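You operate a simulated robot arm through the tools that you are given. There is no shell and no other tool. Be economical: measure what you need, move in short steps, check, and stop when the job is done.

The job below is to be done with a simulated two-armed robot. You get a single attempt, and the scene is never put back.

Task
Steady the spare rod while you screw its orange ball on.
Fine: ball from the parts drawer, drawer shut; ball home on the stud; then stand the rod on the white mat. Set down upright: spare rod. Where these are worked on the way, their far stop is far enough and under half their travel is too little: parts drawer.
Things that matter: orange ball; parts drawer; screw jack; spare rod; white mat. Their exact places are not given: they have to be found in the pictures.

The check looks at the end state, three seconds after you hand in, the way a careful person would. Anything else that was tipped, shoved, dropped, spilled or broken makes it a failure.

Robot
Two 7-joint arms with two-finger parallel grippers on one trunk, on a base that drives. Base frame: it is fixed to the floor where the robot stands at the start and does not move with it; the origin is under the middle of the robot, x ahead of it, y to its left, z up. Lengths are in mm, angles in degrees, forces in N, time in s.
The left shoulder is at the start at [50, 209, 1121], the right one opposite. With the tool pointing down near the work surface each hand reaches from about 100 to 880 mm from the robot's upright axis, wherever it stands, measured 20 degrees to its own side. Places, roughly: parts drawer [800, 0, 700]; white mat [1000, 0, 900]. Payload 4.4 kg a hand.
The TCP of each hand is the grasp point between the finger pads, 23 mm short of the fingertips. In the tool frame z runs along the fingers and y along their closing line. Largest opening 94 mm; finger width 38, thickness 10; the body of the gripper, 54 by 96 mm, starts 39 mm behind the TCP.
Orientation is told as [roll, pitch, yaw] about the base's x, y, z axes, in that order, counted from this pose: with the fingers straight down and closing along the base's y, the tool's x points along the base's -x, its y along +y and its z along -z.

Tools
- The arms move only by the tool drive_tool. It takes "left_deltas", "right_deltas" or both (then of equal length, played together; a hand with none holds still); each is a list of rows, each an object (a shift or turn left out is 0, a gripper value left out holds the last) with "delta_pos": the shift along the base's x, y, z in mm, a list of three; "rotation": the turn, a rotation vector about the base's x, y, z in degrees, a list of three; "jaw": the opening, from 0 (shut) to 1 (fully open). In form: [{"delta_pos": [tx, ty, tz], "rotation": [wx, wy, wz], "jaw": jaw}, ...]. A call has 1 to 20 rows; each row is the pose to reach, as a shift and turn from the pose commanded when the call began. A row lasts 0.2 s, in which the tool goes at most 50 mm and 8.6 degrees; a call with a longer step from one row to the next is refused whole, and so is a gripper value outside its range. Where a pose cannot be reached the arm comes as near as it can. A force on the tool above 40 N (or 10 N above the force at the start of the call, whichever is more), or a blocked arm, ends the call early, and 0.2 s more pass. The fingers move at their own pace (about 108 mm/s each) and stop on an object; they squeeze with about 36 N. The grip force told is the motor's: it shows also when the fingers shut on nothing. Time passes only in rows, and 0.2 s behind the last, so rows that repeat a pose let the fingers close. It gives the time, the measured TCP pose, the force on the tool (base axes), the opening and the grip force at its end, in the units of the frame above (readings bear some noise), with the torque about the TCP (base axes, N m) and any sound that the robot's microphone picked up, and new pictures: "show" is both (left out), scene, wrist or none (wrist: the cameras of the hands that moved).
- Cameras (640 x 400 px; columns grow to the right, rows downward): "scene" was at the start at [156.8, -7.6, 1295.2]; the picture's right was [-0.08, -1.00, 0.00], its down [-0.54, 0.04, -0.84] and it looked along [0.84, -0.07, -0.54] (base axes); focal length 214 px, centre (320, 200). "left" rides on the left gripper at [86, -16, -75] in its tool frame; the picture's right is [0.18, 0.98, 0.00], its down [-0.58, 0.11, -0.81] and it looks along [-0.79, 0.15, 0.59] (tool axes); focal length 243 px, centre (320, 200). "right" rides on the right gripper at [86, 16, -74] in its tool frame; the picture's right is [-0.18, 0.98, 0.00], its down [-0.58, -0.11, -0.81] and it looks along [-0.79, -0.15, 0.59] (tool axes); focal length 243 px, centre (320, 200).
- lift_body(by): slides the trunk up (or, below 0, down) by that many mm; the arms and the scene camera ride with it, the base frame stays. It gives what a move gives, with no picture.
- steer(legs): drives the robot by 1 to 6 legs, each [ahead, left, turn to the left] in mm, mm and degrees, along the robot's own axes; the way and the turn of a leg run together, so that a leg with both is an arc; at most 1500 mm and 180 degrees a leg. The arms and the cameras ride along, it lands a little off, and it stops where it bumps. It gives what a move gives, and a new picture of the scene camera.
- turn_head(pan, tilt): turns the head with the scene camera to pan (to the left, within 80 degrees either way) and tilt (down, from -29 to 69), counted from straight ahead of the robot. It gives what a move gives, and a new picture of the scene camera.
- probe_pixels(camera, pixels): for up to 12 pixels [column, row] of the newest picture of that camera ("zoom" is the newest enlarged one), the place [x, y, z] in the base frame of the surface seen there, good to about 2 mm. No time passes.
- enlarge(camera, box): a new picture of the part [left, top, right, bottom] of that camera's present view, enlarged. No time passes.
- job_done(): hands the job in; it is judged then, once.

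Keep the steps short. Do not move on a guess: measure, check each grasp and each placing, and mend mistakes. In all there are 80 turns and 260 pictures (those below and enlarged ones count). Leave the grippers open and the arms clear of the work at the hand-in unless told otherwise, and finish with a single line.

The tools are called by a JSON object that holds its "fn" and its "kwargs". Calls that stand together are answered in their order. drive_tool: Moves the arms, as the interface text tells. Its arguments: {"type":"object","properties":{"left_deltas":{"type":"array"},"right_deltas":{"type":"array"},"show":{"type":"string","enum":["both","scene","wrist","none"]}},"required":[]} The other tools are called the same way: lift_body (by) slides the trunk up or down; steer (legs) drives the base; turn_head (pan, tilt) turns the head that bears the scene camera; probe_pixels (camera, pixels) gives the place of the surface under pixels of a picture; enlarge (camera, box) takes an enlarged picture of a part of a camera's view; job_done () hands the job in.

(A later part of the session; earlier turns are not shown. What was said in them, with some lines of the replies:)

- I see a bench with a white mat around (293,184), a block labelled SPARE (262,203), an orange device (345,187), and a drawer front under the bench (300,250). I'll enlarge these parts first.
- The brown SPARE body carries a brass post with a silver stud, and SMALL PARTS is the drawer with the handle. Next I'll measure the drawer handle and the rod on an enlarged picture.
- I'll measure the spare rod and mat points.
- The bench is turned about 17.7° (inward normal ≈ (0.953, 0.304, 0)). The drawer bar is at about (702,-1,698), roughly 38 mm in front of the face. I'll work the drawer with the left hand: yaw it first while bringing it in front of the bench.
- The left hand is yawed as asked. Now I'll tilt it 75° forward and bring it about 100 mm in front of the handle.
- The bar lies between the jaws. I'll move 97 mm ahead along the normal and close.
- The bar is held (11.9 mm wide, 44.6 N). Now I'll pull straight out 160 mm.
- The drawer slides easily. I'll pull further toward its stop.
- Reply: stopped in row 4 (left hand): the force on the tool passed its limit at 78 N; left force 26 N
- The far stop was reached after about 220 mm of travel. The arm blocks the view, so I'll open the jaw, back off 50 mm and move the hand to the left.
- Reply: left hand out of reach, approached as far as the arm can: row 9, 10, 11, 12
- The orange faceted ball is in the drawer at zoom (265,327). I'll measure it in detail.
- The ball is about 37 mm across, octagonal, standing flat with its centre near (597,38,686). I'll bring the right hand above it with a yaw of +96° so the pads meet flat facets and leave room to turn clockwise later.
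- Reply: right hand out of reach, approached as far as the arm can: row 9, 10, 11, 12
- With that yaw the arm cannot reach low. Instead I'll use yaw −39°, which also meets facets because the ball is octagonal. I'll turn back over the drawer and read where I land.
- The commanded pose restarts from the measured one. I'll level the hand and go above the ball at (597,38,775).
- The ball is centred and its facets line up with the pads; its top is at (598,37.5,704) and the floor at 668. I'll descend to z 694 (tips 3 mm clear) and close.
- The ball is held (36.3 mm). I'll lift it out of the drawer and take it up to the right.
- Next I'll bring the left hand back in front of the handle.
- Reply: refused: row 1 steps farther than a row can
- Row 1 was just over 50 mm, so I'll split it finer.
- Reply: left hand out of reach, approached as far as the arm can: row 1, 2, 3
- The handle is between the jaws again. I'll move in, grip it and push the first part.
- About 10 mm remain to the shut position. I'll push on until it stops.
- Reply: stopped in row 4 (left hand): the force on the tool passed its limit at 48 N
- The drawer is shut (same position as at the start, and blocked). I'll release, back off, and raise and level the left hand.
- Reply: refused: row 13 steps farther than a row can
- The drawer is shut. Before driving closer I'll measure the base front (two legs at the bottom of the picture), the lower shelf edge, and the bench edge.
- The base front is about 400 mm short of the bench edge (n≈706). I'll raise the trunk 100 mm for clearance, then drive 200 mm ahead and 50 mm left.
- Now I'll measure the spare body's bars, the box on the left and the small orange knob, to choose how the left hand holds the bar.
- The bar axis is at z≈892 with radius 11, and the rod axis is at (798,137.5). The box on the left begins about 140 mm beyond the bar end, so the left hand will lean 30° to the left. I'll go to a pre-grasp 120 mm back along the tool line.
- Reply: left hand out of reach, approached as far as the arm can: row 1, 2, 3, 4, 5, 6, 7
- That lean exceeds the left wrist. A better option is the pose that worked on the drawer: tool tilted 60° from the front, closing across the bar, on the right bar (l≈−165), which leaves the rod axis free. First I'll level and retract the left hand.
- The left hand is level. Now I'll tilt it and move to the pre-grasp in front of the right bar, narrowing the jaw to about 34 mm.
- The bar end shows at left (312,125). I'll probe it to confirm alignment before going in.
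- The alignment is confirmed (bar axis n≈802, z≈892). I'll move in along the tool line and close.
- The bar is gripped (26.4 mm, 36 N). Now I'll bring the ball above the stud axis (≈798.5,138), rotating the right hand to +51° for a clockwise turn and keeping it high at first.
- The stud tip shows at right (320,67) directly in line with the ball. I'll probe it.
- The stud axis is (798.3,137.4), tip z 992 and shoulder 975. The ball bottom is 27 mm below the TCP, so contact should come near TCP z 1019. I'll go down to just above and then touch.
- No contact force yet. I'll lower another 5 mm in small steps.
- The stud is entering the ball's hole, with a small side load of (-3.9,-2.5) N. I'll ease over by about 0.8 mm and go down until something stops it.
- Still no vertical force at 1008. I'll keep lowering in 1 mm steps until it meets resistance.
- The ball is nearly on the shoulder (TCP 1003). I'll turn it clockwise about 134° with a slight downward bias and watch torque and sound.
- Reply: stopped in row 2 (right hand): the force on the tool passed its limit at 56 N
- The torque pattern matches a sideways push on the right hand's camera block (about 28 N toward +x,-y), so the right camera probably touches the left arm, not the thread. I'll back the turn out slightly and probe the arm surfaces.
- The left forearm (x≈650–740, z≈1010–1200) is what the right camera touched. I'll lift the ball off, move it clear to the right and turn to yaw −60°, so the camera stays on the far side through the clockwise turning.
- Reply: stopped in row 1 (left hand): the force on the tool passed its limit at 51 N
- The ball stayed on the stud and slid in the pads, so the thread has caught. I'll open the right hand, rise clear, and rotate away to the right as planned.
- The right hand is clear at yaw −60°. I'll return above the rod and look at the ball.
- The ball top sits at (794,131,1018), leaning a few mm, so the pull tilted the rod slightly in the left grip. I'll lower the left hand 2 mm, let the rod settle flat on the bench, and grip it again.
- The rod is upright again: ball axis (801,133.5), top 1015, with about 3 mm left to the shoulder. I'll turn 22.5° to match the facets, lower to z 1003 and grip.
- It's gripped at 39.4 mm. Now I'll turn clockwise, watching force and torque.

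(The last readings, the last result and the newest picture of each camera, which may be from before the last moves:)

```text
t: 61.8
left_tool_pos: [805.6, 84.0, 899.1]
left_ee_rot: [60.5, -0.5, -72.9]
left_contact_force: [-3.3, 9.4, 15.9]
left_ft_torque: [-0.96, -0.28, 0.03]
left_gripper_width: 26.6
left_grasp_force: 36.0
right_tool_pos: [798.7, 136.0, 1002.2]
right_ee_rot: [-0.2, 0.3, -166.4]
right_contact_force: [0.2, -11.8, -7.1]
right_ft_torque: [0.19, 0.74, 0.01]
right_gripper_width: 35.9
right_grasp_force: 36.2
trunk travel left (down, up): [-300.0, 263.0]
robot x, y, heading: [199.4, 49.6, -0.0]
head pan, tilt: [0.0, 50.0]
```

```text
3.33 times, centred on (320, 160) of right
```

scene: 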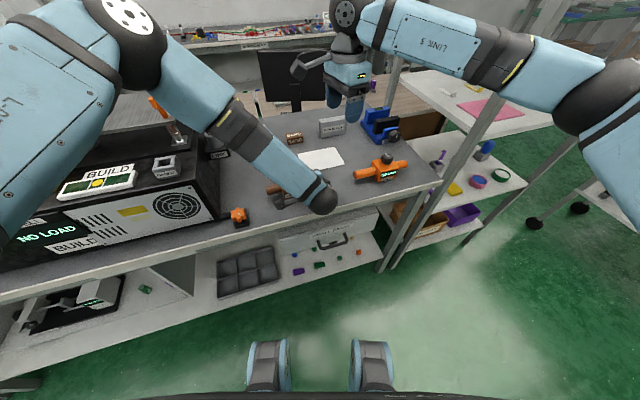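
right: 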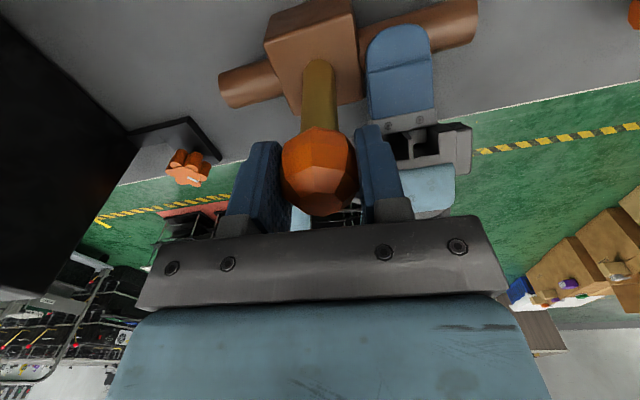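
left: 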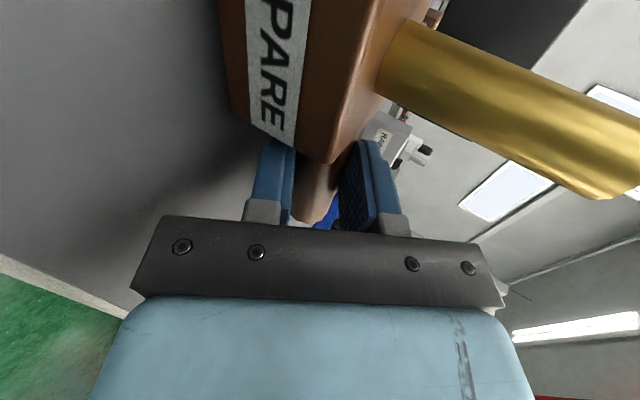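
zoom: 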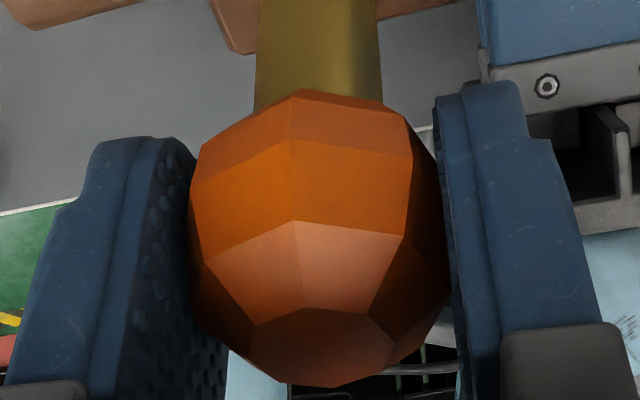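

The arm turned freely to −166°. There is a side load of about −12 N in y, so I'll recentre by 2 mm and keep turning to see how far the wrist goes.

{"fn": "drive_tool", "kwargs": {"right_deltas": [{"delta_pos": [0, -1, -0.3], "rotation": [0, 0, -8.4]}, {"delta_pos": [0, -2, -0.5], "rotation": [0, 0, -16.8]}, {"delta_pos": [0, -2, -0.7], "rotation": [0, 0, -25.2]}, {"delta_pos": [0, -2, -0.9], "rotation": [0, 0, -33.6]}, {"delta_pos": [0, -2, -1], "rotation": [0, 0, -42]}, {"delta_pos": [0, -2, -1], "rotation": [0, 0, -50.4]}], "show": "wrist"}}

{"fn": "enlarge", "kwargs": {"camera": "right", "box": [256, 100, 384, 220]}}

```text
t: 63.2
left_tool_pos: [806.9, 82.8, 899.2]
left_ee_rot: [60.4, -0.6, -73.2]
left_contact_force: [3.1, -10.4, 13.5]
left_ft_torque: [0.4, 0.27, -0.28]
left_gripper_width: 26.5
left_grasp_force: 35.8
right_tool_pos: [799.1, 134.4, 1001.6]
right_ee_rot: [-0.2, 0.3, 143.4]
right_contact_force: [-4.0, 13.1, -3.7]
right_ft_torque: [1.34, 0.41, 0.04]
right_gripper_width: 36.5
right_grasp_force: 36.0
trunk travel left (down, up): [-300.0, 263.0]
robot x, y, heading: [198.1, 47.5, -0.1]
head pan, tilt: [0.0, 50.0]
```

right: 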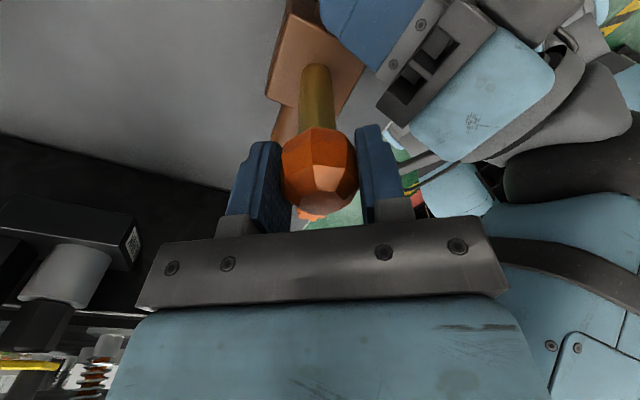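

```text
3.33 times, centred on (320, 160) of right
```

zoom: 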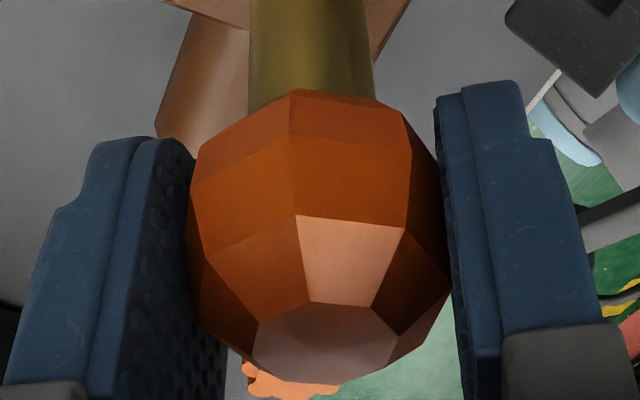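

The ball now turns with the hand (same view in the pads). I'll recentre +1 mm and go on another 67°.

{"fn": "drive_tool", "kwargs": {"right_deltas": [{"delta_pos": [0, 1, -0.2], "rotation": [0, 0, -8.4]}, {"delta_pos": [0, 1, -0.3], "rotation": [0, 0, -16.8]}, {"delta_pos": [0, 1, -0.4], "rotation": [0, 0, -25.2]}, {"delta_pos": [0, 1, -0.5], "rotation": [0, 0, -33.6]}, {"delta_pos": [0, 1, -0.6], "rotation": [0, 0, -42]}, {"delta_pos": [0, 1, -0.7], "rotation": [0, 0, -50.4]}, {"delta_pos": [0, 1, -0.7], "rotation": [0, 0, -58.8]}, {"delta_pos": [0, 1, -0.7], "rotation": [0, 0, -67.2]}], "show": "wrist"}}

{"fn": "enlarge", "kwargs": {"camera": "right", "box": [256, 60, 384, 220]}}

```text
t: 65.0
left_tool_pos: [804.2, 84.1, 900.2]
left_ee_rot: [60.3, -0.4, -72.9]
left_contact_force: [-2.5, -6.3, 14.1]
left_ft_torque: [0.51, 0.38, 0.17]
left_gripper_width: 26.5
left_grasp_force: 36.1
right_tool_pos: [799.7, 134.8, 1000.3]
right_ee_rot: [-0.2, 0.3, 76.0]
right_contact_force: [2.3, 5.8, 0.6]
right_ft_torque: [0.39, -0.32, 0.01]
right_gripper_width: 36.3
right_grasp_force: 36.0
trunk travel left (down, up): [-300.0, 263.0]
robot x, y, heading: [197.7, 51.7, -0.2]
head pan, tilt: [0.0, 50.0]
```

right: 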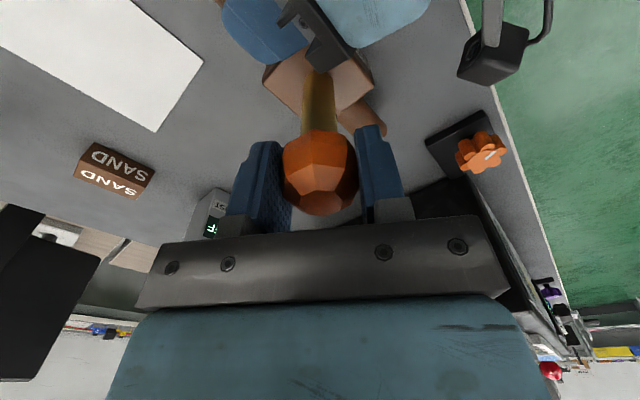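

```text
2.50 times, centred on (320, 140) of right
```

zoom: 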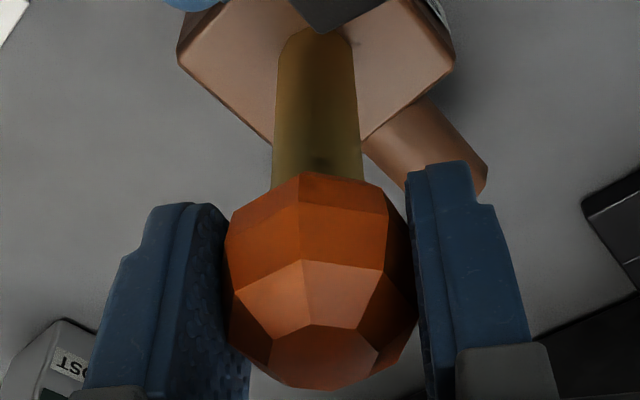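

I've turned about 200° so far, and the wrist can keep going. I'll check the ball height and the gap to the brass shoulder.

{"fn": "probe_pixels", "kwargs": {"camera": "zoom", "pixels": [[325, 355], [300, 365], [350, 345], [300, 200], [345, 200], [300, 175], [345, 182], [318, 160], [300, 140], [340, 140]]}}

{"fn": "enlarge", "kwargs": {"camera": "right", "box": [290, 110, 354, 150]}}

```text
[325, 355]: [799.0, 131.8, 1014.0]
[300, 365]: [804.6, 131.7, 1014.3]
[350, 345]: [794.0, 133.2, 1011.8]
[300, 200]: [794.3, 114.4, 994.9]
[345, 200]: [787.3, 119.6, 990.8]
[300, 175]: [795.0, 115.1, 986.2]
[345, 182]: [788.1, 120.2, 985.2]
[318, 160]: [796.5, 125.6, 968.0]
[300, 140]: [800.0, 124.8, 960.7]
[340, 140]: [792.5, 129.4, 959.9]
```

```text
10.00 times, centred on (322, 130) of right
```

zoom: 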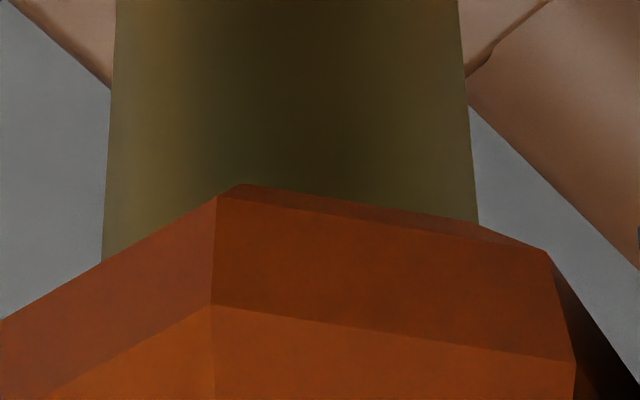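

The ball top went from about 1015 to 1014, and home is near 1012, so about another turn is needed. I'll open, go back 135° (facet-matched), and grip again.

{"fn": "drive_tool", "kwargs": {"right_deltas": [{"jaw": 0.6}, {"jaw": 0.6}, {"delta_pos": [0, 0, 1], "rotation": [0, 0, 8.44]}, {"delta_pos": [0, 0, 1], "rotation": [0, 0, 16.9]}, {"delta_pos": [0, 0, 1], "rotation": [0, 0, 25.3]}, {"delta_pos": [0, 0, 1], "rotation": [0, 0, 33.75]}, {"delta_pos": [0, 0, 1], "rotation": [0, 0, 42.2]}, {"delta_pos": [0, 0, 1], "rotation": [0, 0, 50.6]}, {"delta_pos": [0, 0, 1], "rotation": [0, 0, 59.1]}, {"delta_pos": [0, 0, 1], "rotation": [0, 0, 67.5]}, {"delta_pos": [0, 0, 1], "rotation": [0, 0, 75.9]}, {"delta_pos": [0, 0, 1], "rotation": [0, 0, 84.4]}, {"delta_pos": [0, 0, 1], "rotation": [0, 0, 92.8]}, {"delta_pos": [0, 0, 1], "rotation": [0, 0, 101.3]}, {"delta_pos": [0, 0, 1], "rotation": [0, 0, 109.7]}, {"delta_pos": [0, 0, 1], "rotation": [0, 0, 118.1]}, {"delta_pos": [0, 0, 1], "rotation": [0, 0, 126.6]}, {"delta_pos": [0, 0, 1], "rotation": [0, 0, 135]}, {"delta_pos": [0, 0, 1], "rotation": [0, 0, 135], "jaw": 0}, {"delta_pos": [0, 0, 1], "rotation": [0, 0, 135]}], "show": "none"}}

{"fn": "drive_tool", "kwargs": {"right_deltas": [{"rotation": [0, 0, -8.44]}, {"rotation": [0, 0, -16.9]}, {"rotation": [0, 0, -25.3]}, {"delta_pos": [0, 0, -0.2], "rotation": [0, 0, -33.75]}, {"delta_pos": [0, 0, -0.2], "rotation": [0, 0, -42.2]}, {"delta_pos": [0, 0, -0.3], "rotation": [0, 0, -50.6]}, {"delta_pos": [0, 0, -0.3], "rotation": [0, 0, -59.1]}, {"delta_pos": [0, 0, -0.4], "rotation": [0, 0, -67.5]}, {"delta_pos": [0, 0, -0.4], "rotation": [0, 0, -75.9]}, {"delta_pos": [0, 0, -0.5], "rotation": [0, 0, -84.4]}, {"delta_pos": [0, 0, -0.5], "rotation": [0, 0, -92.8]}, {"delta_pos": [0, 0, -0.6], "rotation": [0, 0, -101.3]}, {"delta_pos": [0, 0, -0.6], "rotation": [0, 0, -109.7]}, {"delta_pos": [0, 0, -0.7], "rotation": [0, 0, -118.1]}, {"delta_pos": [0, 0, -0.7], "rotation": [0, 0, -126.6]}, {"delta_pos": [0, 0, -0.7], "rotation": [0, 0, -135]}], "show": "wrist"}}

{"fn": "enlarge", "kwargs": {"camera": "right", "box": [256, 60, 384, 220]}}

```text
t: 69.2
left_tool_pos: [805.8, 82.8, 898.7]
left_ee_rot: [60.4, -0.5, -72.9]
left_contact_force: [-2.0, 1.0, 8.0]
left_ft_torque: [-0.15, 0.12, 0.04]
left_gripper_width: 26.2
left_grasp_force: 35.9
right_tool_pos: [799.6, 134.8, 1001.4]
right_ee_rot: [-0.1, 0.4, -148.8]
right_contact_force: [1.5, -1.4, 0.8]
right_ft_torque: [0.09, -0.04, 0.01]
right_gripper_width: 39.9
right_grasp_force: 36.1
trunk travel left (down, up): [-300.0, 263.0]
robot x, y, heading: [198.3, 51.1, -0.1]
head pan, tilt: [0.0, 50.0]
```

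```text
t: 72.6
left_tool_pos: [805.0, 85.0, 898.0]
left_ee_rot: [60.3, -0.5, -72.9]
left_contact_force: [-7.1, 0.4, 12.2]
left_ft_torque: [-0.17, 0.23, -0.76]
left_gripper_width: 26.4
left_grasp_force: 36.7
right_tool_pos: [800.0, 135.5, 1000.2]
right_ee_rot: [-0.1, 0.3, 76.3]
right_contact_force: [7.8, 0.9, 0.8]
right_ft_torque: [0.63, -0.73, 1.22]
right_gripper_width: 36.9
right_grasp_force: 36.3
trunk travel left (down, up): [-300.0, 263.0]
robot x, y, heading: [200.1, 52.0, -0.0]
head pan, tilt: [0.0, 50.0]
```

right: 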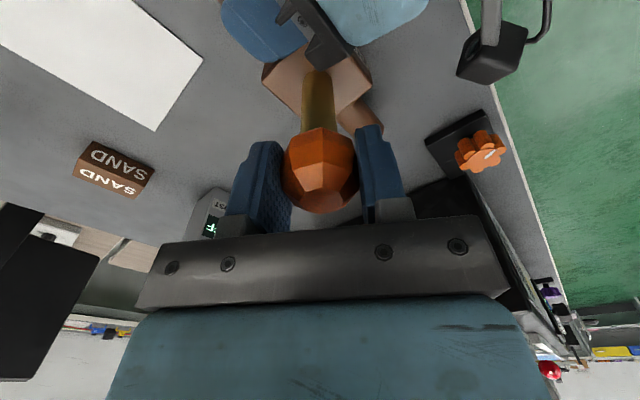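

```text
2.50 times, centred on (320, 140) of right
```

zoom: 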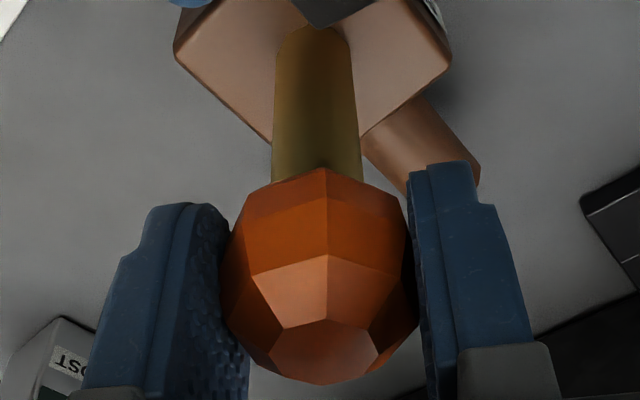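

The torque rose to +1.22 N·m at the end, which suggests the ball has met the shoulder. I'll check the height and the contact line.

{"fn": "probe_pixels", "kwargs": {"camera": "zoom", "pixels": [[325, 355], [300, 360], [350, 350], [325, 335], [300, 345], [350, 340], [325, 372]]}}

{"fn": "enlarge", "kwargs": {"camera": "right", "box": [290, 110, 354, 150]}}

{"fn": "turn_head", "kwargs": {"pan": -8, "tilt": 45}}

```text
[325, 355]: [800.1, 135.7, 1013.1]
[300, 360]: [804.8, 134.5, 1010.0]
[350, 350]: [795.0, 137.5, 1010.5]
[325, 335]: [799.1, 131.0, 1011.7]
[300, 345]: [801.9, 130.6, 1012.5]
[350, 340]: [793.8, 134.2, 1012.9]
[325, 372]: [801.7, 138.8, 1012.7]
```

```text
10.00 times, centred on (322, 130) of right
```

zoom: 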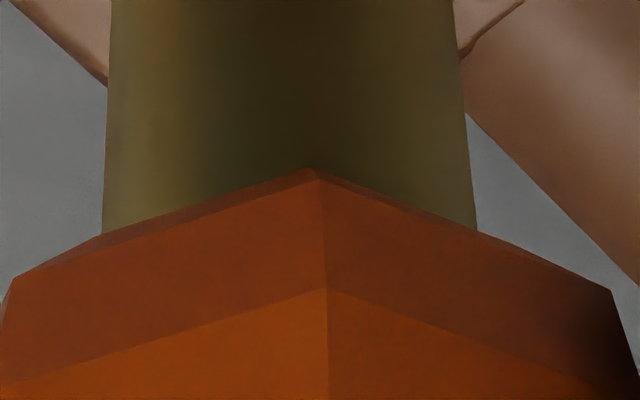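

```text
t: 73.3
left_tool_pos: [805.6, 83.6, 897.6]
left_ee_rot: [60.3, -0.5, -72.9]
left_contact_force: [-6.8, 4.8, 10.8]
left_ft_torque: [0.08, 0.25, -0.72]
left_gripper_width: 26.3
left_grasp_force: 35.4
right_tool_pos: [800.4, 135.4, 1000.9]
right_ee_rot: [-0.2, 0.4, 76.2]
right_contact_force: [6.0, 0.3, 0.8]
right_ft_torque: [0.31, -0.62, 0.95]
right_gripper_width: 37.0
right_grasp_force: 36.1
trunk travel left (down, up): [-300.0, 263.0]
robot x, y, heading: [199.0, 49.3, -0.3]
head pan, tilt: [-8.0, 45.0]
```

scene: 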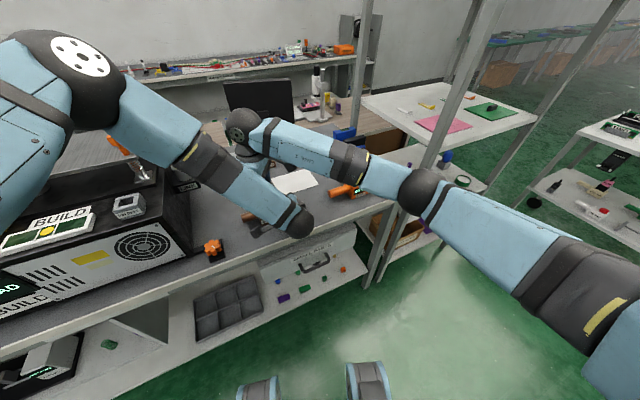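

The ball top is at about 1012.3 and the torque holds, consistent with home. I'll confirm with one short re-grip (+47° back) and another clockwise push.

{"fn": "drive_tool", "kwargs": {"right_deltas": [{"jaw": 0.6}, {"jaw": 0.6}, {"rotation": [0, 0, 8]}, {"rotation": [0, 0, 16]}, {"rotation": [0, 0, 24]}, {"rotation": [0, 0, 32]}, {"rotation": [0, 0, 40]}, {"rotation": [0, 0, 47]}, {"rotation": [0, 0, 47], "jaw": 0}, {"rotation": [0, 0, 47]}, {"rotation": [0, 0, 47]}, {"rotation": [0, 0, 39]}, {"rotation": [0, 0, 31]}, {"rotation": [0, 0, 23]}, {"rotation": [0, 0, 15]}, {"rotation": [0, 0, 7]}], "show": "wrist"}}

{"fn": "enlarge", "kwargs": {"camera": "right", "box": [256, 60, 384, 220]}}

```text
t: 76.7
left_tool_pos: [806.3, 82.8, 898.8]
left_ee_rot: [60.4, -0.4, -73.0]
left_contact_force: [-0.8, -0.8, 7.6]
left_ft_torque: [0.17, 0.42, 0.05]
left_gripper_width: 26.2
left_grasp_force: 36.8
right_tool_pos: [801.2, 134.5, 1001.0]
right_ee_rot: [-0.2, 0.2, 83.0]
right_contact_force: [2.2, 0.9, 1.8]
right_ft_torque: [0.13, -0.35, -0.01]
right_gripper_width: 36.6
right_grasp_force: 36.2
trunk travel left (down, up): [-300.0, 263.0]
robot x, y, heading: [198.4, 53.0, -0.2]
head pan, tilt: [-8.0, 45.0]
```

right: 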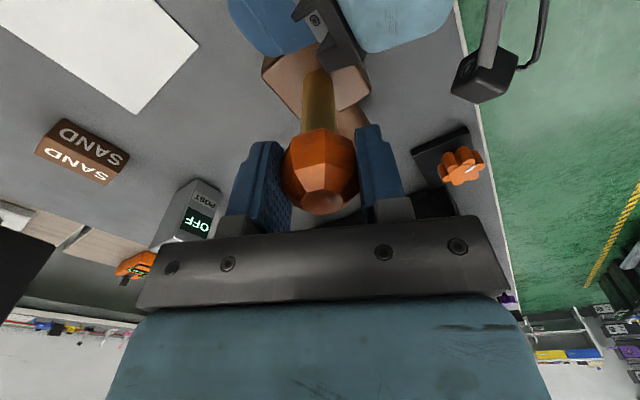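

```text
2.50 times, centred on (320, 140) of right
```

zoom: 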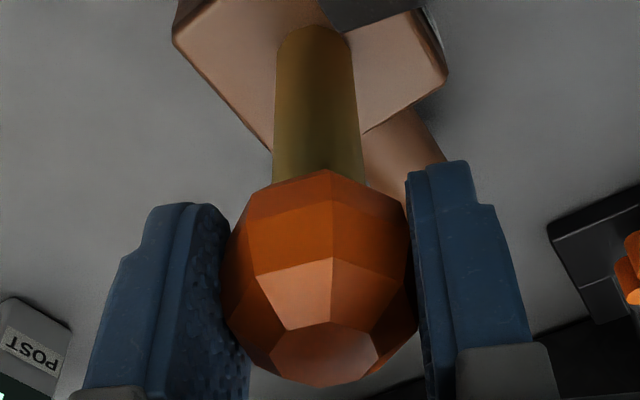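

The torque is now near zero after 40° more, so it was still turning and not yet home. I'll do another cycle: back 135°, grip, then turn clockwise until it resists.

{"fn": "drive_tool", "kwargs": {"right_deltas": [{"jaw": 0.6}, {"jaw": 0.6}, {"rotation": [0, 0, 8.5]}, {"rotation": [0, 0, 17]}, {"rotation": [0, 0, 25.5]}, {"rotation": [0, 0, 34]}, {"rotation": [0, 0, 42.5]}, {"rotation": [0, 0, 51]}, {"rotation": [0, 0, 59.5]}, {"rotation": [0, 0, 68]}, {"rotation": [0, 0, 76.5]}, {"rotation": [0, 0, 85]}, {"rotation": [0, 0, 93.5]}, {"rotation": [0, 0, 102]}, {"rotation": [0, 0, 110.5]}, {"rotation": [0, 0, 119]}, {"rotation": [0, 0, 127.5]}, {"rotation": [0, 0, 136]}, {"rotation": [0, 0, 136], "jaw": 0}, {"rotation": [0, 0, 136]}], "show": "none"}}

{"fn": "drive_tool", "kwargs": {"right_deltas": [{"rotation": [0, 0, 0]}, {"rotation": [0, 0, -8.4]}, {"rotation": [0, 0, -16.8]}, {"rotation": [0, 0, -25.2]}, {"rotation": [0, 0, -33.6]}, {"delta_pos": [0, 0, -0.1], "rotation": [0, 0, -42]}, {"delta_pos": [0, 0, -0.1], "rotation": [0, 0, -50.4]}, {"delta_pos": [0, 0, -0.2], "rotation": [0, 0, -58.8]}, {"delta_pos": [0, 0, -0.2], "rotation": [0, 0, -67.2]}, {"delta_pos": [0, 0, -0.3], "rotation": [0, 0, -75.6]}, {"delta_pos": [0, 0, -0.3], "rotation": [0, 0, -84]}, {"delta_pos": [0, 0, -0.4], "rotation": [0, 0, -92.4]}, {"delta_pos": [0, 0, -0.4], "rotation": [0, 0, -100.8]}, {"delta_pos": [0, 0, -0.5], "rotation": [0, 0, -109.2]}, {"delta_pos": [0, 0, -0.5], "rotation": [0, 0, -117.6]}, {"delta_pos": [0, 0, -0.5], "rotation": [0, 0, -126]}, {"delta_pos": [0, 0, -0.5], "rotation": [0, 0, -134.4]}, {"delta_pos": [0, 0, -0.5], "rotation": [0, 0, -142.8]}], "show": "wrist"}}

{"fn": "enlarge", "kwargs": {"camera": "right", "box": [256, 60, 384, 220]}}

```text
t: 80.9
left_tool_pos: [806.1, 83.3, 898.8]
left_ee_rot: [60.4, -0.5, -73.1]
left_contact_force: [2.5, -3.3, 6.2]
left_ft_torque: [0.53, 0.47, -0.14]
left_gripper_width: 26.2
left_grasp_force: 36.1
right_tool_pos: [799.2, 134.0, 1000.2]
right_ee_rot: [-0.2, 0.3, -140.8]
right_contact_force: [-3.1, 2.3, 0.4]
right_ft_torque: [-0.14, 0.04, -0.03]
right_gripper_width: 40.4
right_grasp_force: 35.4
trunk travel left (down, up): [-300.0, 263.0]
robot x, y, heading: [197.3, 52.5, -0.0]
head pan, tilt: [-8.0, 45.0]
```

```text
t: 84.7
left_tool_pos: [805.5, 84.3, 899.4]
left_ee_rot: [60.4, -0.5, -72.9]
left_contact_force: [-3.3, 5.1, 8.2]
left_ft_torque: [-0.18, 0.21, -1.07]
left_gripper_width: 26.1
left_grasp_force: 35.7
right_tool_pos: [799.6, 135.4, 1000.6]
right_ee_rot: [-0.2, 0.3, 76.2]
right_contact_force: [6.0, -2.3, -0.5]
right_ft_torque: [0.47, -0.59, 1.15]
right_gripper_width: 36.5
right_grasp_force: 35.6
trunk travel left (down, up): [-300.0, 263.0]
robot x, y, heading: [192.5, 48.1, 0.3]
head pan, tilt: [-8.0, 45.0]
```

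right: 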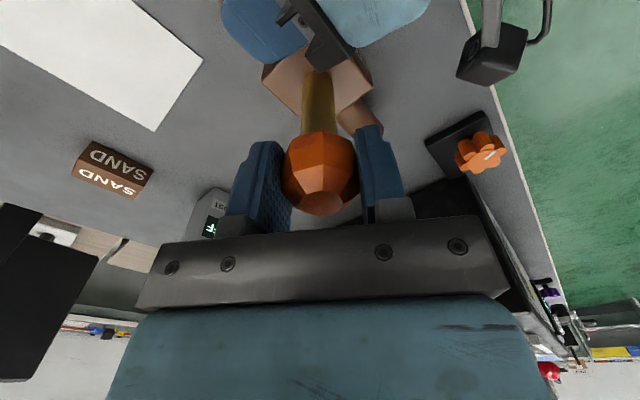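

```text
2.50 times, centred on (320, 140) of right
```

zoom: 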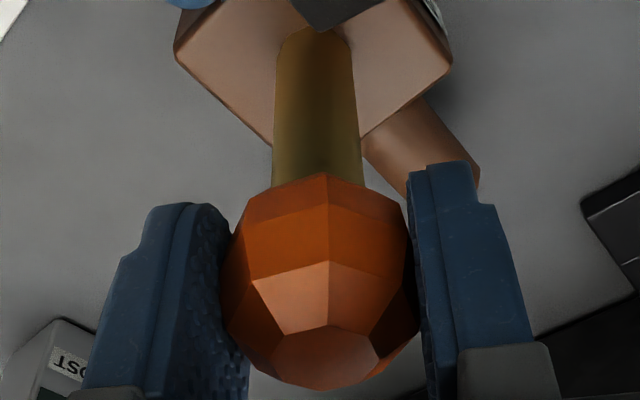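

Twice now the turn ended at the same yaw (76°) with the ball in the same visible orientation, and held about 1.2 N·m. So the ball has stopped turning and the pads are just slipping over it, which means it is home. Next I'll release the bar with the left hand and back it out along its tool line.

{"fn": "drive_tool", "kwargs": {"left_deltas": [{"jaw": 0.37}, {"jaw": 0.37}, {"delta_pos": [-25, -8, 15]}, {"delta_pos": [-50, -16, 30]}, {"delta_pos": [-75, -24, 45]}, {"delta_pos": [-110, -30, 65]}, {"delta_pos": [-145, -20, 85]}, {"delta_pos": [-180, 0, 105]}, {"delta_pos": [-210, 30, 125]}, {"delta_pos": [-240, 65, 140]}, {"delta_pos": [-260, 100, 150]}], "show": "scene"}}

{"fn": "enlarge", "kwargs": {"camera": "scene", "box": [200, 130, 360, 230]}}

```text
t: 87.1
left_tool_pos: [560.3, 162.9, 1041.4]
left_ee_rot: [60.3, -0.5, -72.9]
left_contact_force: [-0.1, -0.5, -0.2]
left_ft_torque: [-0.03, 0.0, -0.01]
left_gripper_width: 35.1
left_grasp_force: 0.1
left hand out of reach, approached as far as the arm can: row 11
right_tool_pos: [800.5, 133.9, 999.6]
right_ee_rot: [-0.1, 0.3, 76.4]
right_contact_force: [-0.5, 0.7, 0.4]
right_ft_torque: [0.03, 0.08, -0.02]
right_gripper_width: 36.2
right_grasp_force: 36.2
trunk travel left (down, up): [-300.0, 263.0]
robot x, y, heading: [195.2, 51.1, -0.2]
head pan, tilt: [-8.0, 45.0]
```

scene: 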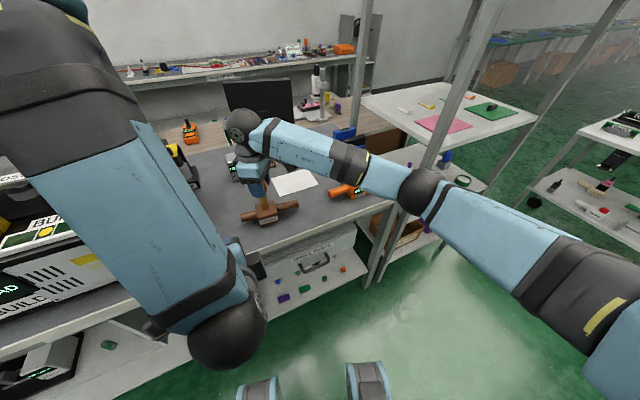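

```text
4.00 times, centred on (280, 180) of scene
```

zoom: 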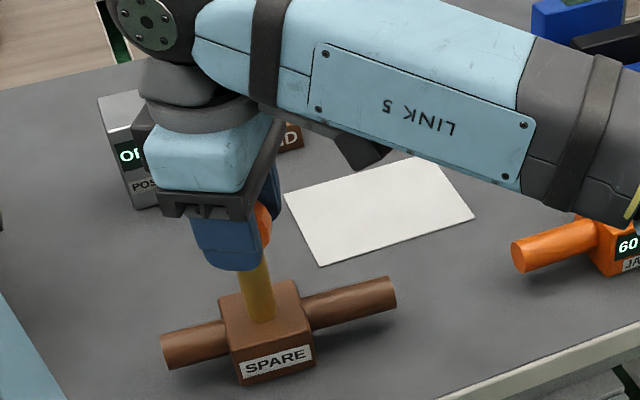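

The rod stands upright with the ball on. I'll open the right hand and rise 120 mm to inspect the seating.

{"fn": "drive_tool", "kwargs": {"right_deltas": [{"jaw": 0.6}, {"jaw": 0.6}, {"delta_pos": [0, 0, 40]}, {"delta_pos": [0, 0, 80]}, {"delta_pos": [0, 0, 120]}], "show": "both"}}

{"fn": "enlarge", "kwargs": {"camera": "scene", "box": [235, 165, 299, 225]}}

{"fn": "enlarge", "kwargs": {"camera": "right", "box": [270, 10, 370, 90]}}

```text
t: 88.3
left_tool_pos: [558.3, 164.7, 1041.9]
left_ee_rot: [60.3, -0.6, -72.9]
left_contact_force: [0.2, -0.2, 0.2]
left_ft_torque: [0.01, -0.03, 0.01]
left_gripper_width: 34.8
left_grasp_force: 0.0
right_tool_pos: [801.5, 135.4, 1120.4]
right_ee_rot: [-0.1, 0.3, 76.5]
right_contact_force: [-0.2, 0.6, -0.3]
right_ft_torque: [0.04, -0.01, 0.0]
right_gripper_width: 56.2
right_grasp_force: 0.1
trunk travel left (down, up): [-300.0, 263.0]
robot x, y, heading: [199.6, 46.2, 0.0]
head pan, tilt: [-8.0, 45.0]
```

scene: 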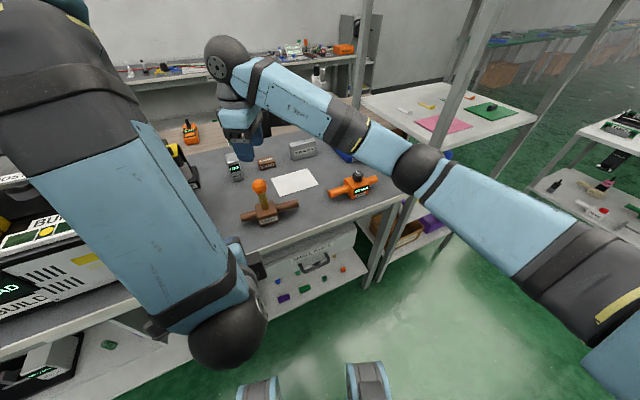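
right: 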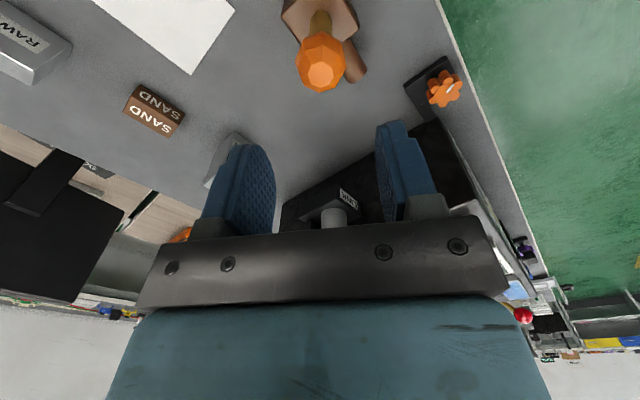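

```text
6.67 times, centred on (267, 195) of scene
```

zoom: 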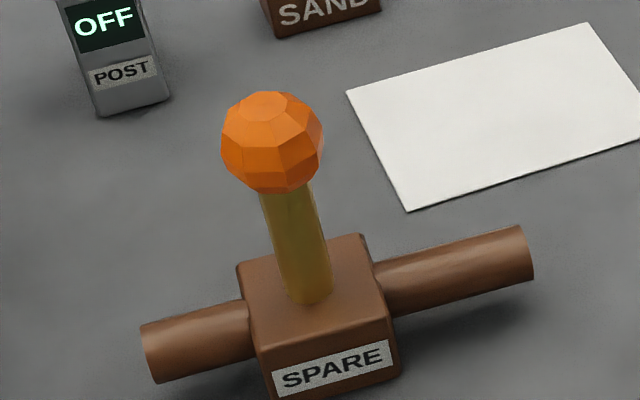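

```text
5.00 times, centred on (320, 50) of right
```

zoom: 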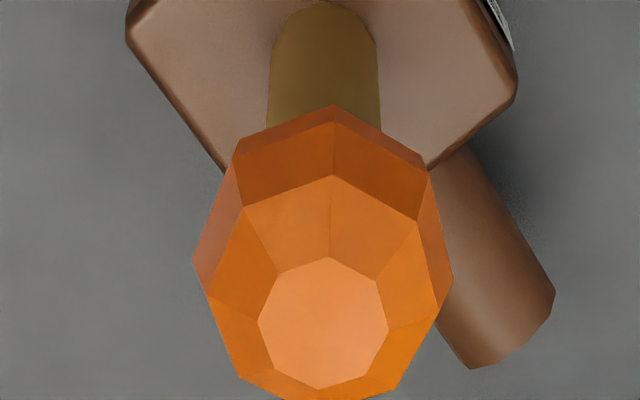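

{"fn": "probe_pixels", "kwargs": {"camera": "zoom", "pixels": [[322, 325], [300, 350], [350, 300], [345, 350], [300, 290], [330, 265], [320, 380], [270, 320], [382, 320]]}}

{"fn": "probe_pixels", "kwargs": {"camera": "scene", "pixels": [[259, 181], [260, 185], [260, 190], [261, 193], [262, 196], [264, 208], [258, 193], [264, 193]]}}

```text
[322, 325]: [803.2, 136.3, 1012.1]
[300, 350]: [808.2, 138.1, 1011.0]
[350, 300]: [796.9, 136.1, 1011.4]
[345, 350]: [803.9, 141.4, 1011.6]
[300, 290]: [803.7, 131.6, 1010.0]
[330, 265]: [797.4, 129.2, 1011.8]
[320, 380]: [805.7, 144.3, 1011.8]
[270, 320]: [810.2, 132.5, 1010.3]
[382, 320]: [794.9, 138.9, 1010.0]
```

```text
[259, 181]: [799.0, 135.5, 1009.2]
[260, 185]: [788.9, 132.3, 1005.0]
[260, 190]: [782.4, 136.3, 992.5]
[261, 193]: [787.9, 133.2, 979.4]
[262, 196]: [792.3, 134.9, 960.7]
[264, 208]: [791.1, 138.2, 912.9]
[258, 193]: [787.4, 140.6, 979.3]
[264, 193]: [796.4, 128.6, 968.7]
```

The ball top is at about 1011, which matches the shoulder (975) plus ball height (36.5). The angles also fit the ball being at a hard stop, so it's home. I'll re-grip the ball and lift the rod 35 mm by it as a test.

{"fn": "drive_tool", "kwargs": {"right_deltas": [{"delta_pos": [0.5, 0.5, -40]}, {"delta_pos": [0.5, 0.5, -80]}, {"delta_pos": [0.5, 0.5, -110]}, {"delta_pos": [0.5, 0.5, -122]}, {"delta_pos": [0.5, 0.5, -122], "jaw": 0}, {"delta_pos": [0.5, 0.5, -122]}, {"delta_pos": [0.5, 0.5, -122]}, {"delta_pos": [0.5, 0.5, -116]}, {"delta_pos": [0.5, 0.5, -108]}, {"delta_pos": [0.5, 0.5, -98]}, {"delta_pos": [0.5, 0.5, -87]}, {"delta_pos": [0.5, 0.5, -87]}]}}

{"fn": "enlarge", "kwargs": {"camera": "scene", "box": [200, 130, 360, 230]}}

```text
t: 90.9
left_tool_pos: [560.9, 162.4, 1041.9]
left_ee_rot: [60.3, -0.5, -72.9]
left_contact_force: [-1.0, 0.6, -1.2]
left_ft_torque: [0.03, 0.03, 0.0]
left_gripper_width: 34.8
left_grasp_force: 0.1
right_tool_pos: [801.4, 135.5, 1032.1]
right_ee_rot: [-0.1, 0.3, 76.4]
right_contact_force: [-0.4, -0.6, -1.7]
right_ft_torque: [0.0, -0.01, -0.02]
right_gripper_width: 36.3
right_grasp_force: 36.3
trunk travel left (down, up): [-300.0, 263.0]
robot x, y, heading: [195.7, 46.5, -0.3]
head pan, tilt: [-8.0, 45.0]
```

scene: 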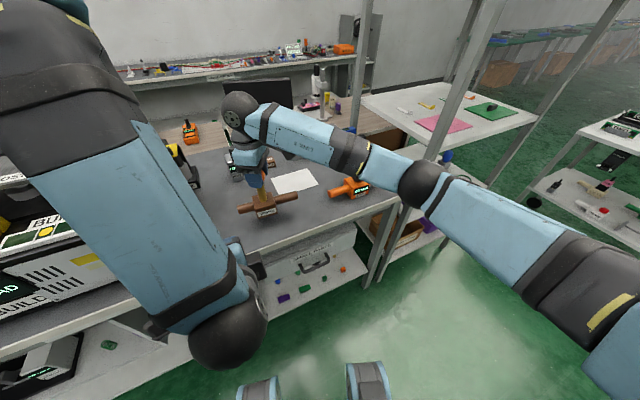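
right: 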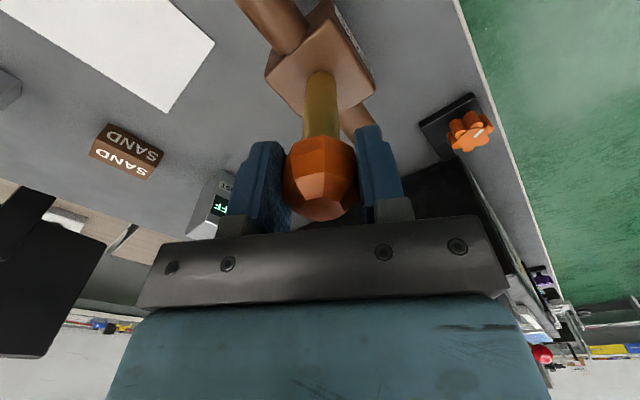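

```text
4.00 times, centred on (280, 180) of scene
```

zoom: 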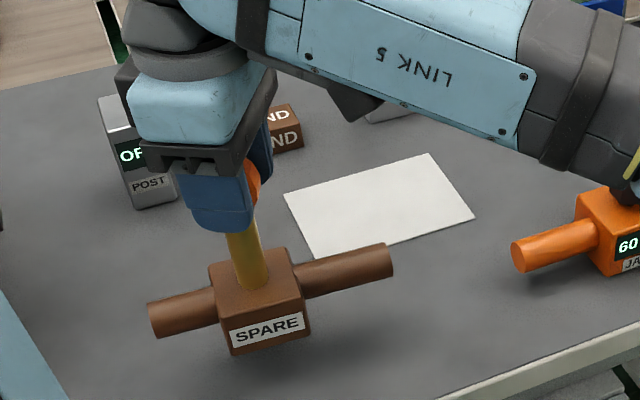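

The whole rod lifts cleanly by the ball. I'll carry it level to above the mat centre (967,44).

{"fn": "drive_tool", "kwargs": {"right_deltas": [{"delta_pos": [20, -11, 0]}, {"delta_pos": [41, -23, 0]}, {"delta_pos": [62, -34, 0]}, {"delta_pos": [83, -46, 0]}, {"delta_pos": [104, -57, 0]}, {"delta_pos": [125, -69, 0]}, {"delta_pos": [146, -81, 0]}, {"delta_pos": [166, -92, 0]}, {"delta_pos": [166, -92, 0]}, {"delta_pos": [166, -92, 0]}]}}

{"fn": "enlarge", "kwargs": {"camera": "scene", "box": [220, 120, 380, 220]}}

```text
t: 93.1
left_tool_pos: [560.9, 162.5, 1040.9]
left_ee_rot: [60.3, -0.6, -72.8]
left_contact_force: [0.1, 0.4, 0.7]
left_ft_torque: [0.03, 0.02, 0.0]
left_gripper_width: 34.9
left_grasp_force: 0.1
right_tool_pos: [968.4, 42.7, 1033.3]
right_ee_rot: [0.0, 0.2, 76.4]
right_contact_force: [-0.2, 0.1, -2.2]
right_ft_torque: [0.02, 0.01, 0.05]
right_gripper_width: 35.9
right_grasp_force: 36.0
trunk travel left (down, up): [-300.0, 263.0]
robot x, y, heading: [200.3, 49.1, -0.4]
head pan, tilt: [-8.0, 45.0]
```

scene: 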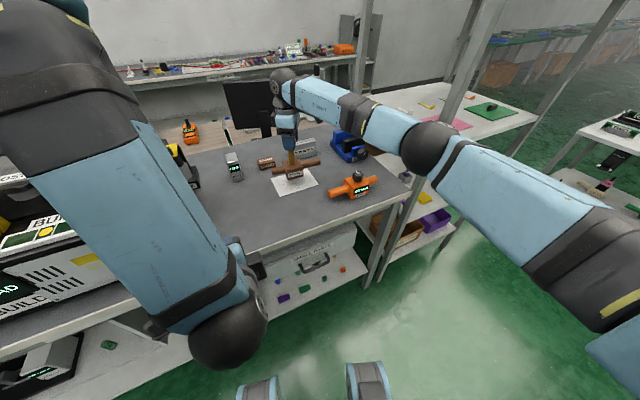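
right: 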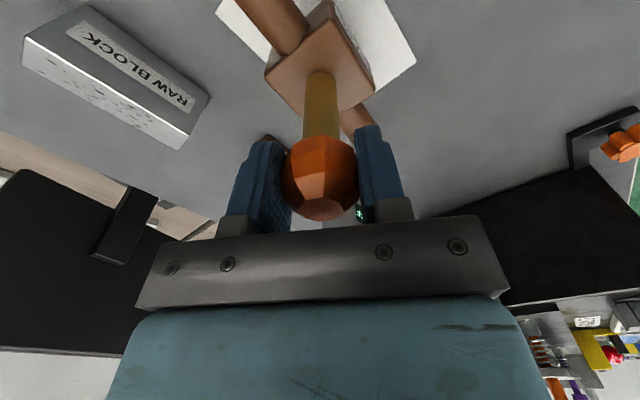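

```text
4.00 times, centred on (300, 170) of scene
```

zoom: 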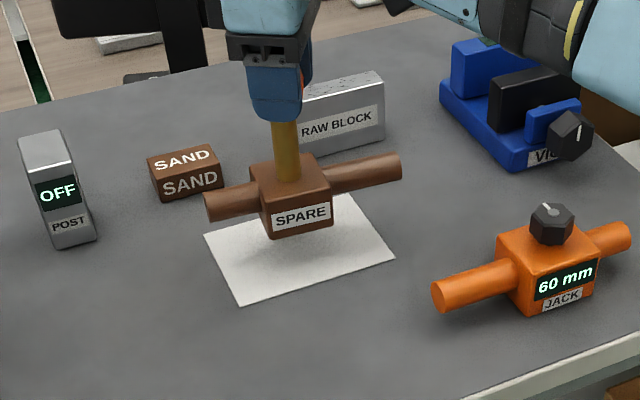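

I'll check clearances of the bars to RAW BLOCK and SAND and the block's centring before lowering.

{"fn": "probe_pixels", "kwargs": {"camera": "zoom", "pixels": [[395, 165], [360, 158], [340, 165], [345, 140], [380, 130], [210, 210], [215, 185], [190, 190], [262, 235], [330, 218], [252, 165], [308, 155]]}}

```text
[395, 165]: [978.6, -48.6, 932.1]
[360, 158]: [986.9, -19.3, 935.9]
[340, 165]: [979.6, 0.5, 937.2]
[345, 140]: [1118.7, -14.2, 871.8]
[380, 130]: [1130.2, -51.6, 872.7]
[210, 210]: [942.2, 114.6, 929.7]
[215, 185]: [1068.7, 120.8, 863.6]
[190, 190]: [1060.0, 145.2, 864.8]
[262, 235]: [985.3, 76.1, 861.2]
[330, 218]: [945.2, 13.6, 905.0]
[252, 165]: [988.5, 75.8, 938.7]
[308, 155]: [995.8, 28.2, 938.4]
```

Clearances are over 100 mm and the block is over the middle of the mat. I'll lower it gently.

{"fn": "drive_tool", "kwargs": {"right_deltas": [{"delta_pos": [-1, 1, -10]}, {"delta_pos": [-1, 1, -20]}, {"delta_pos": [-1, 1, -27]}, {"delta_pos": [-1, 1, -31]}, {"delta_pos": [-1, 1, -33]}, {"delta_pos": [-1, 1, -34.5]}, {"delta_pos": [-1, 1, -34.5]}], "show": "scene"}}

{"fn": "enlarge", "kwargs": {"camera": "scene", "box": [240, 130, 352, 200]}}

```text
t: 94.7
left_tool_pos: [559.9, 162.7, 1041.1]
left_ee_rot: [60.3, -0.5, -72.9]
left_contact_force: [0.1, 0.2, -0.3]
left_ft_torque: [0.0, 0.02, -0.02]
left_gripper_width: 34.8
left_grasp_force: 0.0
right_tool_pos: [965.3, 44.2, 998.6]
right_ee_rot: [-0.2, 0.2, 76.4]
right_contact_force: [1.0, 0.8, 2.9]
right_ft_torque: [0.05, 0.0, -0.01]
right_gripper_width: 36.2
right_grasp_force: 36.2
trunk travel left (down, up): [-300.0, 263.0]
robot x, y, heading: [196.8, 50.6, -0.1]
head pan, tilt: [-8.0, 45.0]
```

scene: 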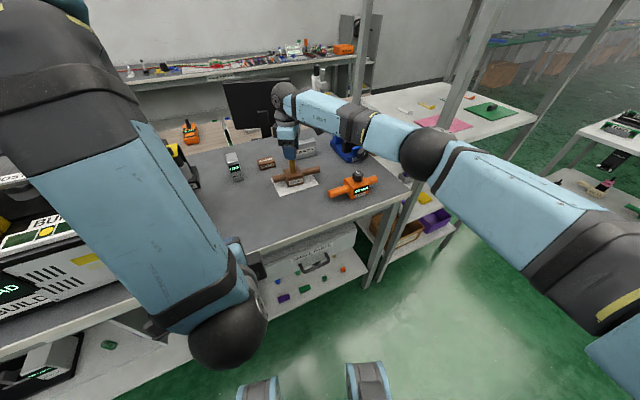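

```text
5.71 times, centred on (296, 165) of scene
```

zoom: 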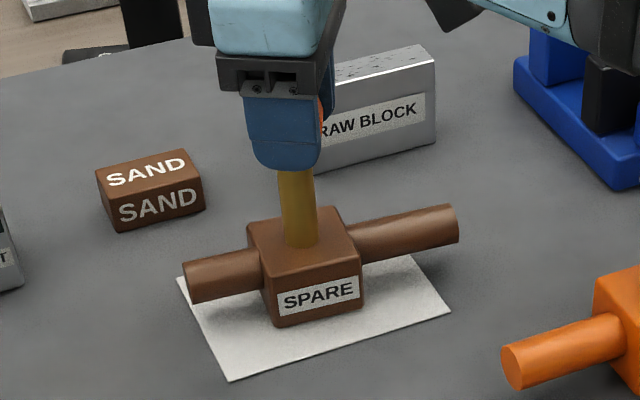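

The rod stands on the mat (upward force about 5 N). I'll release it and rise straight up, then move right, clear of the work.

{"fn": "drive_tool", "kwargs": {"right_deltas": [{"jaw": 0.6}, {"jaw": 0.6}, {"delta_pos": [0, 0, 30]}, {"delta_pos": [0, 0, 70]}, {"delta_pos": [0, 0, 115]}, {"delta_pos": [-15, -30, 145], "jaw": 1}, {"delta_pos": [-40, -65, 165]}, {"delta_pos": [-75, -95, 170]}, {"delta_pos": [-115, -120, 170]}, {"delta_pos": [-155, -145, 170]}, {"delta_pos": [-195, -170, 170]}], "show": "scene"}}

{"fn": "enlarge", "kwargs": {"camera": "scene", "box": [225, 120, 385, 220]}}

```text
t: 97.1
left_tool_pos: [560.1, 162.8, 1042.5]
left_ee_rot: [60.4, -0.4, -73.0]
left_contact_force: [-0.7, 0.9, -0.7]
left_ft_torque: [-0.01, -0.01, 0.02]
left_gripper_width: 34.7
left_grasp_force: 0.0
right_tool_pos: [770.9, -127.4, 1169.0]
right_ee_rot: [-0.2, 0.3, 76.4]
right_contact_force: [0.0, -0.9, -0.2]
right_ft_torque: [0.02, 0.03, -0.01]
right_gripper_width: 94.0
right_grasp_force: 0.0
trunk travel left (down, up): [-300.0, 263.0]
robot x, y, heading: [198.1, 49.0, -0.1]
head pan, tilt: [-8.0, 45.0]
```

scene: 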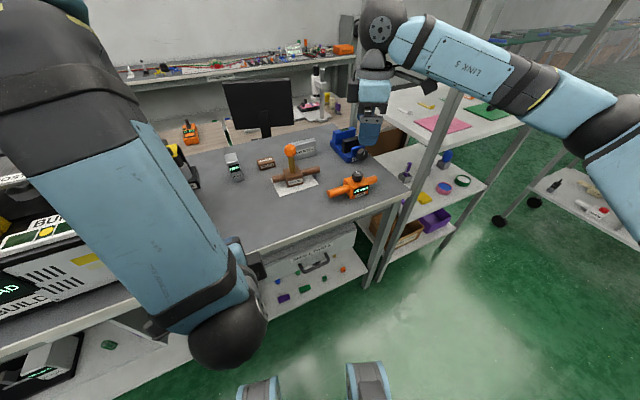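

```text
4.00 times, centred on (305, 170) of scene
```

zoom: 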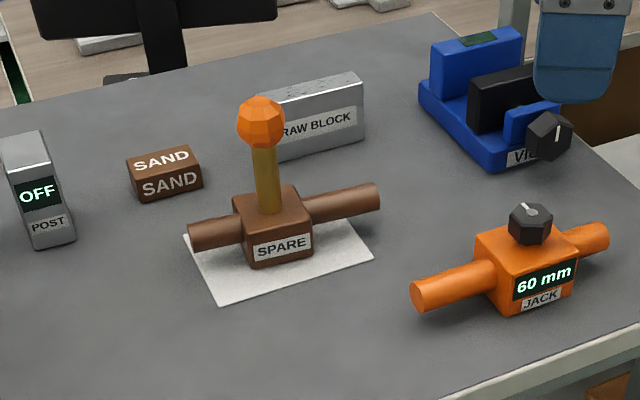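

The rod with its ball stands upright on the mat. I'll open the left hand and look at the drawer and left side once more.

{"fn": "drive_tool", "kwargs": {"left_deltas": [{"delta_pos": [-10, 0, 10], "jaw": 1}, {"delta_pos": [-10, 0, 10], "jaw": 1}], "show": "wrist"}}

{"fn": "enlarge", "kwargs": {"camera": "scene", "box": [235, 215, 379, 305]}}

{"fn": "turn_head", "kwargs": {"pan": 30, "tilt": 45}}

```text
t: 97.7
left_tool_pos: [555.5, 156.8, 1049.6]
left_ee_rot: [60.3, -0.4, -72.9]
left_contact_force: [-0.1, -0.3, -0.4]
left_ft_torque: [-0.03, 0.02, -0.05]
left_gripper_width: 94.0
left_grasp_force: 0.2
left hand out of reach, approached as far as the arm can: row 1, 2
right_tool_pos: [772.5, -124.6, 1167.8]
right_ee_rot: [-0.1, 0.2, 76.4]
right_contact_force: [0.6, 0.2, -0.5]
right_ft_torque: [-0.03, 0.02, -0.01]
right_gripper_width: 94.0
right_grasp_force: 0.0
trunk travel left (down, up): [-300.0, 263.0]
robot x, y, heading: [194.3, 51.7, -0.1]
head pan, tilt: [-8.0, 45.0]
```

left: 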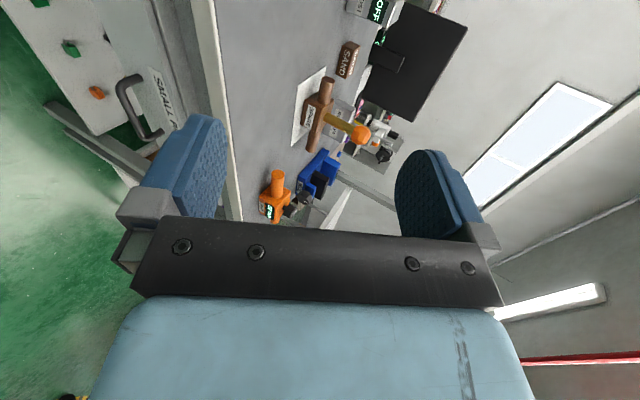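

```text
4.44 times, centred on (307, 260) of scene
```

zoom: 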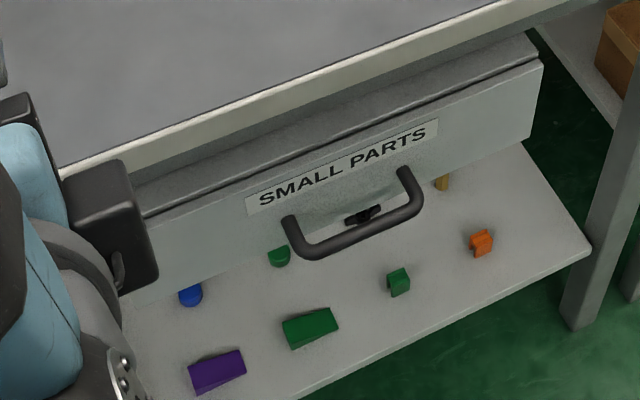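

```text
t: 98.7
left_tool_pos: [556.1, 156.5, 1047.8]
left_ee_rot: [60.3, -0.5, -72.8]
left_contact_force: [0.4, -0.1, -0.3]
left_ft_torque: [0.01, 0.0, 0.01]
left_gripper_width: 93.9
left_grasp_force: 0.0
right_tool_pos: [772.4, -124.9, 1168.2]
right_ee_rot: [-0.1, 0.3, 76.4]
right_contact_force: [-0.4, -1.1, -0.3]
right_ft_torque: [-0.01, 0.0, -0.06]
right_gripper_width: 93.9
right_grasp_force: 0.0
trunk travel left (down, up): [-300.0, 263.0]
robot x, y, heading: [200.0, 46.7, -0.0]
head pan, tilt: [30.0, 45.0]
```

scene: 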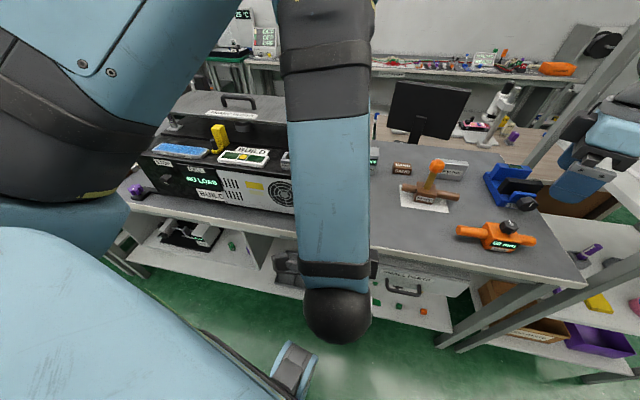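

{"fn": "probe_pixels", "kwargs": {"camera": "scene", "pixels": [[460, 285], [430, 278], [395, 275], [430, 190], [437, 163]]}}

{"fn": "enlarge", "kwargs": {"camera": "scene", "box": [370, 140, 498, 300]}}

```text
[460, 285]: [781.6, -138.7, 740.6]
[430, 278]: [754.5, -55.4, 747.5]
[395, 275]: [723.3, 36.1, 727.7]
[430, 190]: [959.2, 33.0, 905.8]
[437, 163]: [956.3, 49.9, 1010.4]
```

```text
2.50 times, centred on (434, 220) of scene
```

zoom: 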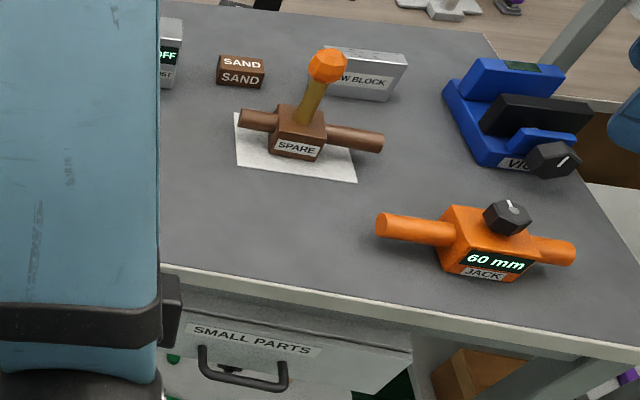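

The spare rod now stands upright on the white mat with its orange ball screwed home, the drawer is shut, and both hands are open and clear.

{"fn": "job_done", "kwargs": {}}

```text
The job is handed in.
```

The orange ball is screwed home on the spare rod, the rod stands upright on the white mat, the parts drawer is shut, and I saw nothing else disturbed.
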